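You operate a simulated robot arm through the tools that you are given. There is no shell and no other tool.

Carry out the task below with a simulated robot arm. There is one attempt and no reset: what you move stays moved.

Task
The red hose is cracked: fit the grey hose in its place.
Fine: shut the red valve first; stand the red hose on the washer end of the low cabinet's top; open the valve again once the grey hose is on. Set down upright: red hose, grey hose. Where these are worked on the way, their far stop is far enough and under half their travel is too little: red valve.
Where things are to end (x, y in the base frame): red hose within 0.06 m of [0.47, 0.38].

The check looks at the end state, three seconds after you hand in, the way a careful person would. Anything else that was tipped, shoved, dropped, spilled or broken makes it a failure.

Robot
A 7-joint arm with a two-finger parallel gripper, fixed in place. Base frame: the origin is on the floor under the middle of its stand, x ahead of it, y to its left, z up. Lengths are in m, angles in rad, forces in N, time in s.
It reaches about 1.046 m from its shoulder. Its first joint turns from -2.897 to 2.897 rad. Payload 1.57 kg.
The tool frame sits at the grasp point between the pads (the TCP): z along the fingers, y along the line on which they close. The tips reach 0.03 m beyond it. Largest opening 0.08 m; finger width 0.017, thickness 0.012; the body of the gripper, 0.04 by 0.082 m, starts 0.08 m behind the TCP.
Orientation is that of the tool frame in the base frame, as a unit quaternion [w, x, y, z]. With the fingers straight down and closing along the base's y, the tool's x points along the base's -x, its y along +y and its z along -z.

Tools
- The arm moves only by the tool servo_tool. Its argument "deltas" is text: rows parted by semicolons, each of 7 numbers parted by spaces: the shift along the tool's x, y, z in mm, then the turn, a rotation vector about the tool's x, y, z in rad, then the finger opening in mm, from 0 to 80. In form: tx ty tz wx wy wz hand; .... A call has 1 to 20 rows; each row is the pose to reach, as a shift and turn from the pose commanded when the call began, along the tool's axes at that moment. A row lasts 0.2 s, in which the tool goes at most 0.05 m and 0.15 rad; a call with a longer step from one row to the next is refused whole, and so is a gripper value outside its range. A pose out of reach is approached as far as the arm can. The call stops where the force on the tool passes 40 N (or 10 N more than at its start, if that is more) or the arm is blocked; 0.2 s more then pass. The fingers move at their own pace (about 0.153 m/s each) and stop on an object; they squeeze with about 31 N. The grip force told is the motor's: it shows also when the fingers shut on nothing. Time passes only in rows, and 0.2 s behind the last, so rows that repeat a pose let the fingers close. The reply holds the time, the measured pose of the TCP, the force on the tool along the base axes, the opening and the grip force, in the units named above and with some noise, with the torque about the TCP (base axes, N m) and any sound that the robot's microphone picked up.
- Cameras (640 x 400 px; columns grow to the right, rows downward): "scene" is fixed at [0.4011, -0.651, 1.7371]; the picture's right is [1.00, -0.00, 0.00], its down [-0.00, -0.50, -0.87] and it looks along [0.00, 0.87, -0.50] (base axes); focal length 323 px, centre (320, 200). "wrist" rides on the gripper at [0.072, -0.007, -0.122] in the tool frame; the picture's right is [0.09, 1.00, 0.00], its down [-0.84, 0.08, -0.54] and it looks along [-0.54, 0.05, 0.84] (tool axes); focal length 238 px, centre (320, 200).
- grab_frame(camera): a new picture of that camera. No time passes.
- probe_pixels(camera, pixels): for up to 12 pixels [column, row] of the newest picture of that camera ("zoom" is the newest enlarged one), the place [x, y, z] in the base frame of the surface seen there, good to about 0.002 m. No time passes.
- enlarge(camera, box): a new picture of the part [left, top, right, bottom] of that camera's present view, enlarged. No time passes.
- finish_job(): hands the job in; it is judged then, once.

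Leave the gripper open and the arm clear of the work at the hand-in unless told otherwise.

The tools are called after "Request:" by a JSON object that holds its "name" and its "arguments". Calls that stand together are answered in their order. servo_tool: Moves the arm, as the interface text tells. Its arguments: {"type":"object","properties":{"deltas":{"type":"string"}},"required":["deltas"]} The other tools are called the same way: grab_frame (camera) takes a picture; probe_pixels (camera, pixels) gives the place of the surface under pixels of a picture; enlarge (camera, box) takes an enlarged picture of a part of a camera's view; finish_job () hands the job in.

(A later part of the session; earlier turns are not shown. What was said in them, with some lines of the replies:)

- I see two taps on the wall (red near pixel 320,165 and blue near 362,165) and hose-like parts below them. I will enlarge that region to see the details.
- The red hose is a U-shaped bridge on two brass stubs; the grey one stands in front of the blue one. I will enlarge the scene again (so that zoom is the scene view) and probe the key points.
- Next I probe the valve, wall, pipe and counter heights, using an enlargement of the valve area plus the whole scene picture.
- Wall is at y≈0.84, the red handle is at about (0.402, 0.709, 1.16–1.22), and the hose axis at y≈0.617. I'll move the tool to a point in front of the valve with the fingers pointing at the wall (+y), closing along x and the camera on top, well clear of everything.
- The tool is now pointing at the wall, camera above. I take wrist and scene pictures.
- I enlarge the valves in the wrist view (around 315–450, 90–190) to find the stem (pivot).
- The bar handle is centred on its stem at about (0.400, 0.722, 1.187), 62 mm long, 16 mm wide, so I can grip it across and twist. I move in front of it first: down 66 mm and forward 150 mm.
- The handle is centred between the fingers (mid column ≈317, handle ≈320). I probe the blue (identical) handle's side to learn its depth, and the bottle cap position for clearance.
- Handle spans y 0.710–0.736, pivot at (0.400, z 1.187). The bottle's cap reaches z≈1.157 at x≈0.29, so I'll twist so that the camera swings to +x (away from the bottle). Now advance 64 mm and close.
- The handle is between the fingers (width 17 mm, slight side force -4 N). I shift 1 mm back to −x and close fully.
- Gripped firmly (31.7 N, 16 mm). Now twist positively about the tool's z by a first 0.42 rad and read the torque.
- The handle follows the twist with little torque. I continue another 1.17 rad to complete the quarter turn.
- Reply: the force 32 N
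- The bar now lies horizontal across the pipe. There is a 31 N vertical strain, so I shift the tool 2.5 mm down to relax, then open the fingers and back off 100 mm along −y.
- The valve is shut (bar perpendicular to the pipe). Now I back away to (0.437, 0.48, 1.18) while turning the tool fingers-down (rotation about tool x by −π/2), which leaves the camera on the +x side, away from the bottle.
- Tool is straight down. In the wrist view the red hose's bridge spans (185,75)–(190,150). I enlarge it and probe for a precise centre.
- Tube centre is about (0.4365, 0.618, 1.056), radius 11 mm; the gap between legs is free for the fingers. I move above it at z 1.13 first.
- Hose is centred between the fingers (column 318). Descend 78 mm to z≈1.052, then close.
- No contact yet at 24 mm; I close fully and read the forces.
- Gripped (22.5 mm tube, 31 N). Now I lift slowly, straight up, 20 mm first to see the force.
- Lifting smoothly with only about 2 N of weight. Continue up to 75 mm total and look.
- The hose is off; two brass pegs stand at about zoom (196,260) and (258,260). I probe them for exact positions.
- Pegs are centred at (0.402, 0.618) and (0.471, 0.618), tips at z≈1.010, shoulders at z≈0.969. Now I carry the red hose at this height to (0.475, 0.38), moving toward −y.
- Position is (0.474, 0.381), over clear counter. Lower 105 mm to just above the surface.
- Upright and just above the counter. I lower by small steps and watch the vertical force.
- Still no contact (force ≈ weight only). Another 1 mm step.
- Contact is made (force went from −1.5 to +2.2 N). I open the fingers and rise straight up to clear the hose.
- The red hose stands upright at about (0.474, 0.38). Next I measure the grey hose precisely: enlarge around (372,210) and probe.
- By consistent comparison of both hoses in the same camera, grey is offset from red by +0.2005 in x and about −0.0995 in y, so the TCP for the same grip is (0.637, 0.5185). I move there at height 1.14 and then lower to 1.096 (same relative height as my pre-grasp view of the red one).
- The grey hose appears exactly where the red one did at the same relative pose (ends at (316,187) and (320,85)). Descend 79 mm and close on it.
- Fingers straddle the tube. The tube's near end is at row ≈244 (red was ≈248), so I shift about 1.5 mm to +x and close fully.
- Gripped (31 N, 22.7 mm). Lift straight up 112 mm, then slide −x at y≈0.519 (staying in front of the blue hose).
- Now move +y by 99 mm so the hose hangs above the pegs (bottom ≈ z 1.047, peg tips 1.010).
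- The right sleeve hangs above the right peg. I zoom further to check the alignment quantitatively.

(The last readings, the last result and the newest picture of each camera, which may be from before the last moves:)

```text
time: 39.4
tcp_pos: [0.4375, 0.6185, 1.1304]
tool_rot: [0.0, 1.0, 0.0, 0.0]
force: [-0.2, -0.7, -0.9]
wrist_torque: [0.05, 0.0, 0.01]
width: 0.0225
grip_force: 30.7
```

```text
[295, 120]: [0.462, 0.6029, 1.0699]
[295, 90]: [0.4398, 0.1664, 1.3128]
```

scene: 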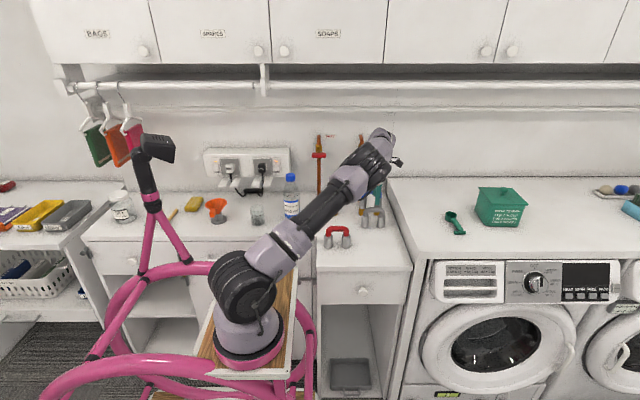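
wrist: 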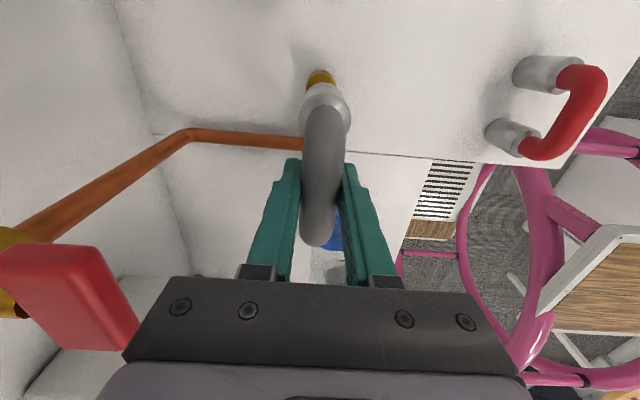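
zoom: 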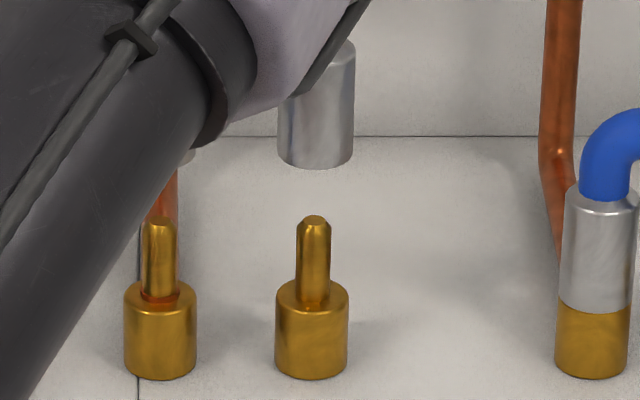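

Right sleeve axis (column ≈315.5) matches the peg axis (≈314 plus perspective shift ≈316.7) to within about 0.5 mm; y also agrees (front faces 0.6014 vs 0.6012). I lower 34 mm to just above the tips, then 12 mm slowly onto them.

Request:
{"name": "servo_tool", "arguments": {"deltas": "0 0 15 0 0 0 0; 0 0 28 0 0 0 0; 0 0 34 0 0 0 0; 0 0 37 0 0 0 0; 0 0 40 0 0 0 0; 0 0 43 0 0 0 0; 0 0 46 0 0 0 0"}}

Request:
{"name": "enlarge", "arguments": {"camera": "scene", "box": [310, 178, 350, 218]}}

```text
time: 41.0
tcp_pos: [0.4374, 0.6181, 1.0852]
tool_rot: [0.0, 1.0, 0.0, 0.0]
force: [0.2, 0.1, -1.5]
wrist_torque: [-0.01, 0.01, 0.01]
width: 0.0226
grip_force: 30.9
```

```text
10.00 times, centred on (330, 198) of scene
```

zoom: 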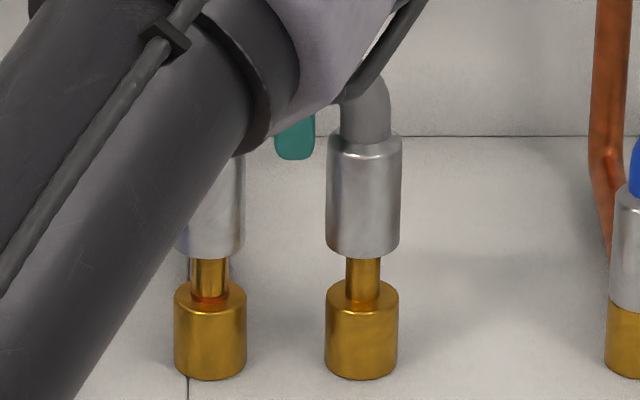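

Both sleeves have entered over the pegs without contact force. Continue down 30 mm in small steps.

Request:
{"name": "servo_tool", "arguments": {"deltas": "0 0 5 0 0 0 0; 0 0 10 0 0 0 0; 0 0 15 0 0 0 0; 0 0 20 0 0 0 0; 0 0 25 0 0 0 0; 0 0 29 0 0 0 0; 0 0 31 0 0 0 0; 0 0 31 0 0 0 0"}}

Request:
{"name": "enlarge", "arguments": {"camera": "scene", "box": [310, 178, 350, 218]}}

```text
time: 42.8
tcp_pos: [0.4378, 0.6174, 1.054]
tool_rot: [-0.001, 1.0, 0.001, 0.001]
force: [1.9, 3.1, 7.5]
wrist_torque: [0.43, 0.05, -0.18]
width: 0.0225
grip_force: 31.0
```

```text
10.00 times, centred on (330, 198) of scene
```

zoom: 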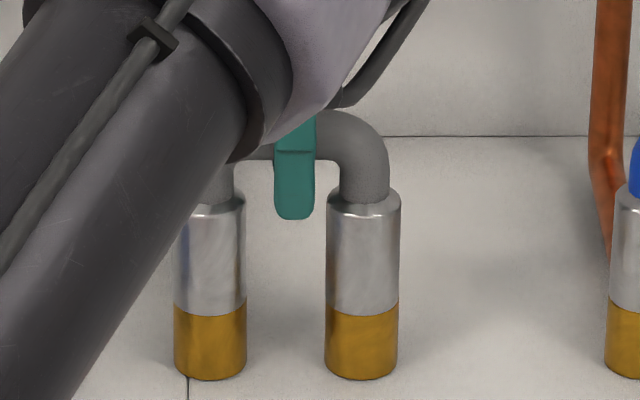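

The sleeves look seated; contact force +7.5 N. I press another 1.5 mm to confirm it is on the shoulder.

Request:
{"name": "servo_tool", "arguments": {"deltas": "0 0 1 0 0 0 0; 0 0 2 0 0 0 0; 0 0 2 0 0 0 0"}}

Request:
{"name": "enlarge", "arguments": {"camera": "scene", "box": [320, 188, 390, 223]}}

```text
time: 43.6
tcp_pos: [0.4383, 0.6191, 1.0525]
tool_rot: [-0.001, 1.0, 0.0, 0.001]
force: [4.7, 2.9, 22.9]
wrist_torque: [0.26, -0.03, -0.1]
width: 0.0229
grip_force: 31.1
```

```text
9.14 times, centred on (355, 206) of scene
```

zoom: 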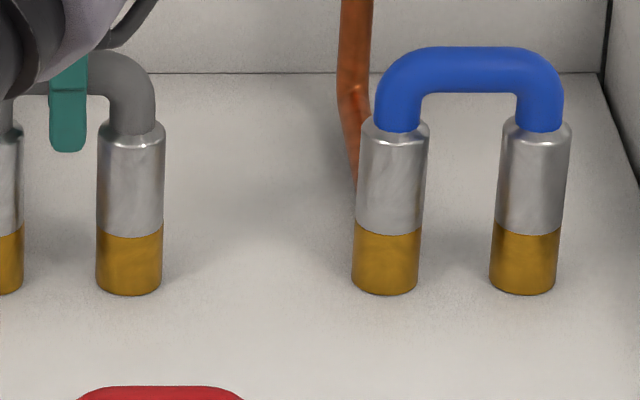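

Grey hose is fully seated (same shoulder row 236 as blue's 235). I relax the push by 2 mm, open the fingers, and rise to z≈1.15.

Request:
{"name": "servo_tool", "arguments": {"deltas": "0 0 -2 0 0 0 0; 0 0 -2 0 0 0 26; 0 0 -2 0 0 0 40; 0 0 -2 0 0 0 55; 0 0 -2 0 0 0 55; 0 0 -15 0 0 0 55; 0 0 -45 0 0 0 55; 0 0 -80 0 0 0 55; 0 0 -80 0 0 0 55"}}

Request:
{"name": "grab_frame", "arguments": {"camera": "wrist"}}

Request:
{"name": "enlarge", "arguments": {"camera": "scene", "box": [310, 188, 380, 228]}}

```text
time: 45.6
tcp_pos: [0.4372, 0.6181, 1.1324]
tool_rot: [0.0, 1.0, 0.0, 0.0]
force: [0.4, 0.1, 0.5]
wrist_torque: [-0.02, -0.01, 0.02]
width: 0.0548
grip_force: 0.1
```

```text
taken
```

wrist: 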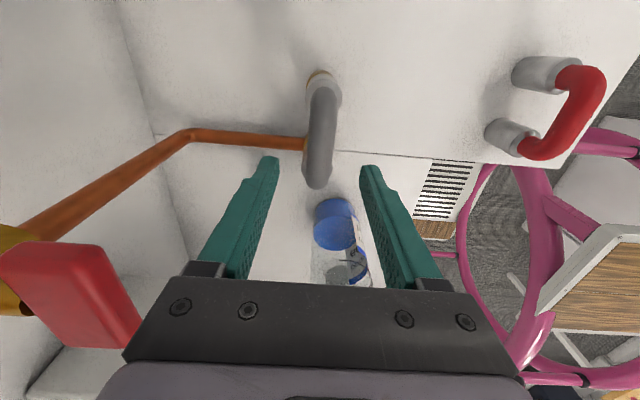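

```text
9.14 times, centred on (345, 208) of scene
```

zoom: 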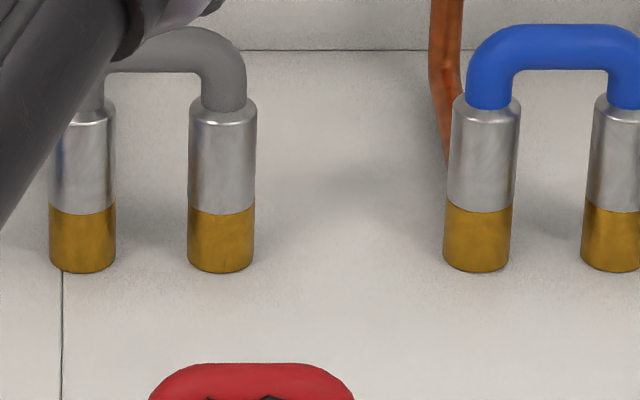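

Grey hose is fitted and standing just like the blue one. Now I back away and turn the tool back to point at the wall (reverse of before).

Request:
{"name": "servo_tool", "arguments": {"deltas": "0 35 -15 0 0 0 50; 0 70 -30 0 0 0 50; 0 105 -45 0 0 0 50; 0 138 -48 0.1 0 0 50; 0 138 -48 0.24 0 0 50; 0 138 -48 0.38 0 0 50; 0 138 -48 0.52 0 0 50; 0 138 -48 0.66 0 0 50; -5 138 -48 0.80 0 0 50; -10 138 -48 0.94 0 0 50; -15 138 -48 1.08 0 0 50; -20 138 -48 1.22 0 0 50; -25 138 -48 1.36 0 0 50; -30 138 -48 1.48 0 0 50; -36 138 -48 1.5708 0 0 50; -36 138 -48 1.5708 0 0 50"}}

Request:
{"name": "grab_frame", "arguments": {"camera": "wrist"}}

Request:
{"name": "enlarge", "arguments": {"camera": "scene", "box": [270, 110, 430, 260]}}

```text
time: 49.0
tcp_pos: [0.4017, 0.48, 1.1797]
tool_rot: [-0.707, 0.707, 0.001, 0.0]
force: [0.3, -0.7, 0.4]
wrist_torque: [-0.01, -0.02, 0.03]
width: 0.05
grip_force: 0.1
```

```text
taken
```

wrist: 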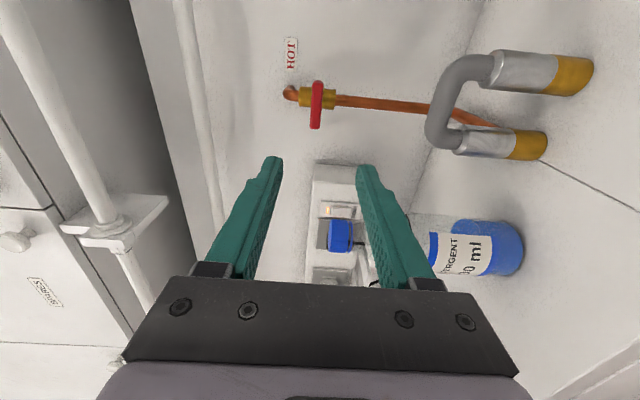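

```text
2.67 times, centred on (350, 185) of scene
```

zoom: 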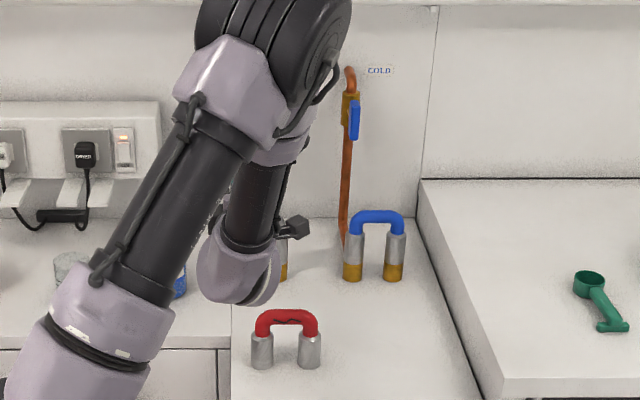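

The bar handle is visible horizontal at (316,105) between the fingers. I advance toward it: up 5 mm, −1 mm x, forward to y≈0.64 first.

Request:
{"name": "servo_tool", "arguments": {"deltas": "-1 -3 40 0 0 0 50; -1 -5 80 0 0 0 50; -1 -5 120 0 0 0 50; -1 -5 160 0 0 0 50; -1 -5 160 0 0 0 50"}}

Request:
{"name": "grab_frame", "arguments": {"camera": "wrist"}}

```text
time: 50.2
tcp_pos: [0.4009, 0.6403, 1.1844]
tool_rot: [-0.707, 0.707, 0.0, -0.001]
force: [0.3, 0.4, -0.2]
wrist_torque: [-0.03, 0.02, 0.0]
width: 0.0501
grip_force: 0.1
```

```text
taken
```

wrist: 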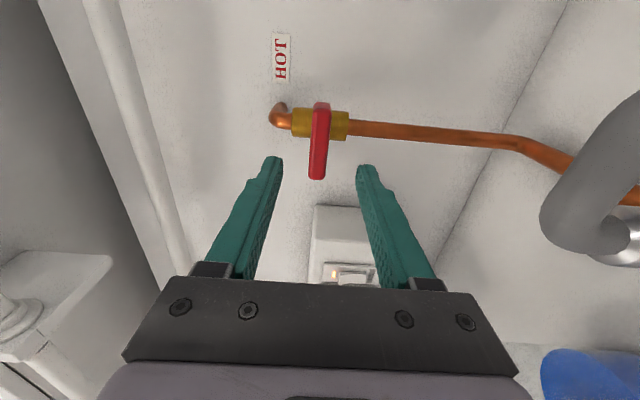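

Handle is centred (column 318 between tips 270 and 367). Advance 64 mm and close.

Request:
{"name": "servo_tool", "arguments": {"deltas": "0 0 25 0 0 0 50; 0 0 45 0 0 0 50; 0 0 64 0 0 0 50; 0 0 64 0 0 0 50; 0 0 64 0 0 0 20; 0 0 64 0 0 0 0; 0 0 64 0 0 0 0; 0 0 64 0 0 0 0"}}

```text
time: 52.0
tcp_pos: [0.4007, 0.7041, 1.1846]
tool_rot: [0.708, -0.707, 0.0, -0.001]
force: [0.7, 2.2, 6.0]
wrist_torque: [-0.1, 0.01, 0.13]
width: 0.0159
grip_force: 31.1
```

Gripped the bar again (16 mm, 31 N). Twist −0.4 rad first and check.

Request:
{"name": "servo_tool", "arguments": {"deltas": "0 0 0 0 0 -0.1 0; 0 0 0 0 0 -0.2 0; 0 0 0 0 0 -0.3 0; 0 0 0 0 0 -0.4 0"}}

```text
time: 53.0
tcp_pos: [0.3999, 0.7039, 1.1843]
tool_rot: [0.694, -0.692, -0.142, -0.141]
force: [0.1, 4.5, 8.5]
wrist_torque: [0.09, 0.0, -0.31]
width: 0.016
grip_force: 31.0
```

The handle is turning with little force. Continue the remaining 1.17 rad back to vertical.

Request:
{"name": "servo_tool", "arguments": {"deltas": "0 0 0 0 0 -0.1 0; 0 0 0 0 0 -0.2 0; 0 0 0 0 0 -0.3 0; 0 0 0 0 0 -0.4 0; 0 0 0 0 0 -0.5 0; 0 0 0 0 0 -0.6 0; 0 0 0 0 0 -0.7 0; 0 0 0 0 0 -0.8 0; 0 0 0 0 0 -0.9 0; 0 0 0 0 0 -1.0 0; 0 0 0 0 0 -1.1 0; 0 0 0 0 0 -1.17 0; 0 0 0 0 0 -1.17 0"}}

Request:
{"name": "grab_frame", "arguments": {"camera": "wrist"}}

```text
time: 55.8
tcp_pos: [0.3996, 0.7046, 1.185]
tool_rot: [-0.499, 0.5, 0.5, 0.501]
force: [1.1, 10.2, 19.0]
wrist_torque: [0.27, 0.05, -0.09]
width: 0.0159
grip_force: 31.2
```

```text
taken
```

wrist: 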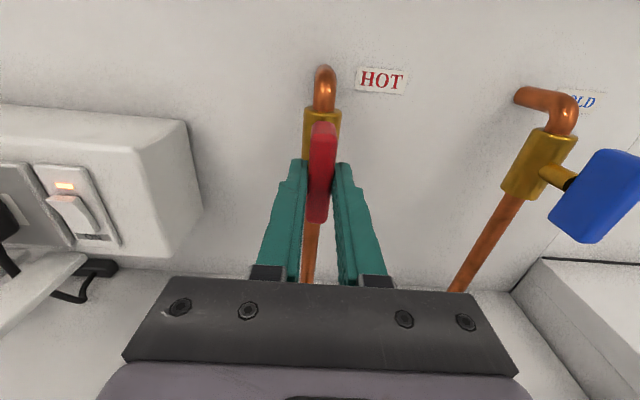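

The handle is vertical again, along the pipe. I relax slightly (1 mm up), open the fingers and back off 120 mm along −y.

Request:
{"name": "servo_tool", "arguments": {"deltas": "1 0 0 0 0 0 0; 1 0 0 0 0 0 20; 1 0 0 0 0 0 40; 1 0 0 0 0 0 50; 1 0 -20 0 0 0 50; 1 0 -50 0 0 0 50; 1 0 -90 0 0 0 50; 1 0 -120 0 0 0 50; 1 0 -120 0 0 0 50"}}

Request:
{"name": "grab_frame", "arguments": {"camera": "wrist"}}

```text
time: 57.8
tcp_pos: [0.3993, 0.5831, 1.1851]
tool_rot: [-0.5, 0.501, 0.5, 0.5]
force: [0.4, 0.0, -0.1]
wrist_torque: [-0.01, 0.01, 0.01]
width: 0.05
grip_force: 0.0
```

```text
taken
```

wrist: 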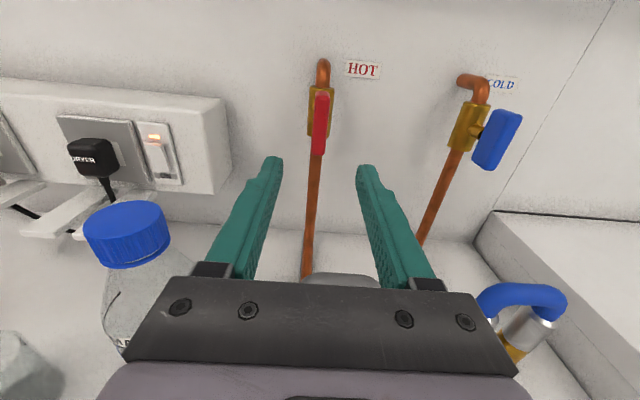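

The handle looks vertical. I zoom to verify its angle against the blue one and probe its two ends.

Request:
{"name": "enlarge", "arguments": {"camera": "wrist", "box": [280, 50, 400, 170]}}

Request:
{"name": "probe_pixels", "arguments": {"camera": "wrist", "pixels": [[323, 97], [322, 110], [320, 130], [318, 150], [517, 112], [505, 160]]}}

```text
3.33 times, centred on (340, 110) of wrist
```

zoom: 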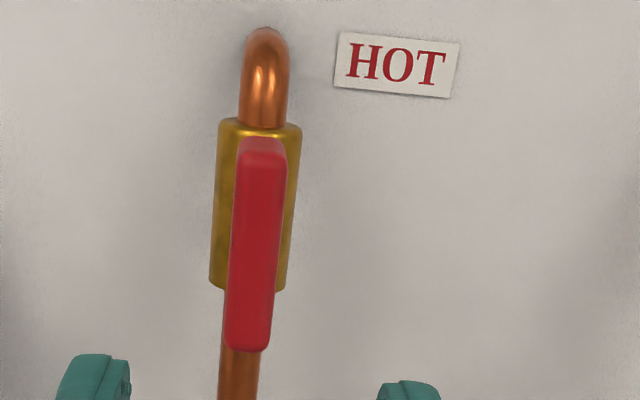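

```text
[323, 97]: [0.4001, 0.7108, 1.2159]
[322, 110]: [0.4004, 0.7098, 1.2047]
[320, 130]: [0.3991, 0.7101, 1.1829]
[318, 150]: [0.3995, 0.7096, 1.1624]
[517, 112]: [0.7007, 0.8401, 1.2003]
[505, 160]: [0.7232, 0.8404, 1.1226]
```

Valve open (handle ends both at x≈0.400). Now I retreat: back 160 mm and up 130 mm, opening the gripper, and then check the whole scene.

Request:
{"name": "servo_tool", "arguments": {"deltas": "10 0 -40 0 0 0 60; 30 0 -80 0 0 0 80; 60 0 -110 0 0 0 80; 90 0 -140 0 0 0 80; 120 0 -170 0 0 0 80; 130 0 -190 0 0 0 80; 130 -30 -210 0 0 0 80; 130 -70 -220 0 0 0 80; 130 -110 -225 0 0 0 80; 130 -150 -225 0 0 0 80; 130 -150 -225 0 0 0 80"}}

Request:
{"name": "grab_frame", "arguments": {"camera": "scene"}}

Request:
{"name": "enlarge", "arguments": {"camera": "scene", "box": [270, 120, 430, 260]}}

```text
time: 60.2
tcp_pos: [0.2566, 0.4043, 1.3422]
tool_rot: [-0.5, 0.5, 0.5, 0.5]
force: [0.7, -0.2, -0.4]
wrist_torque: [-0.03, 0.01, 0.05]
width: 0.0802
grip_force: 0.1
out of reach, approached as far as the arm can: row 8, 9, 10, 11
```

```text
taken
```

scene: 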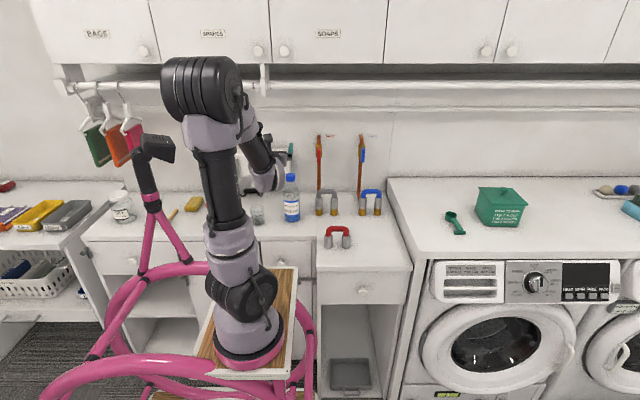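

```text
2.86 times, centred on (350, 190) of scene
```

zoom: 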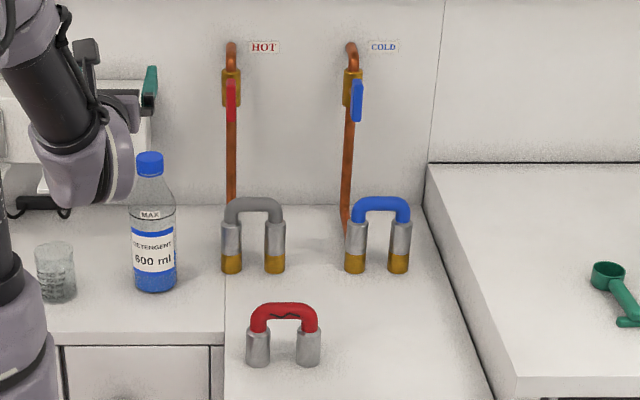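

Everything looks right: grey hose on the pegs, valve handle vertical, red hose upright on the counter, bottle untouched. I probe a last check of the red and grey positions.

Request:
{"name": "probe_pixels", "arguments": {"camera": "zoom", "pixels": [[258, 350], [308, 350], [285, 306], [231, 240], [274, 240], [253, 202], [380, 202], [231, 265], [274, 265]]}}

```text
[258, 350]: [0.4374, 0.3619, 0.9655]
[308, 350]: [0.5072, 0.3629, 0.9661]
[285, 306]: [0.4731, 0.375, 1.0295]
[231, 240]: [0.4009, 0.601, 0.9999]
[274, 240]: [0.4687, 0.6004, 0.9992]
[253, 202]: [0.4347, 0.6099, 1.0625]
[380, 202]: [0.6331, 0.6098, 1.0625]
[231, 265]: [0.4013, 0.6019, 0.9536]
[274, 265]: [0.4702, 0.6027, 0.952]
```

The red hose stands at (0.473, 0.379). The grey hose sits at the same height as the blue one (z≈1.0625 at the same point). The valve is open, the gripper is open and the arm is clear, so I hand in.

Request:
{"name": "finish_job", "arguments": {}}

```text
The job is handed in.
```

The grey hose is fitted in place of the red one, and I've handed the job in. I don't have the check's verdict; what follows is from my last pictures and readings.

- **Red valve:** I turned it a full quarter turn shut before touching the hose. I turned it back open once the grey hose was on, and the handle is vertical along the pipe again.
- **Red hose:** It stands upright on the counter at about (0.473, 0.379), well within 0.06 m of the target.
- **Grey hose:** It is pressed fully down on both brass pegs, at the same height as the blue hose beside it.
- **Surroundings:** I saw nothing else moved or tipped in the final picture. The gripper is open and the arm is clear of the work.
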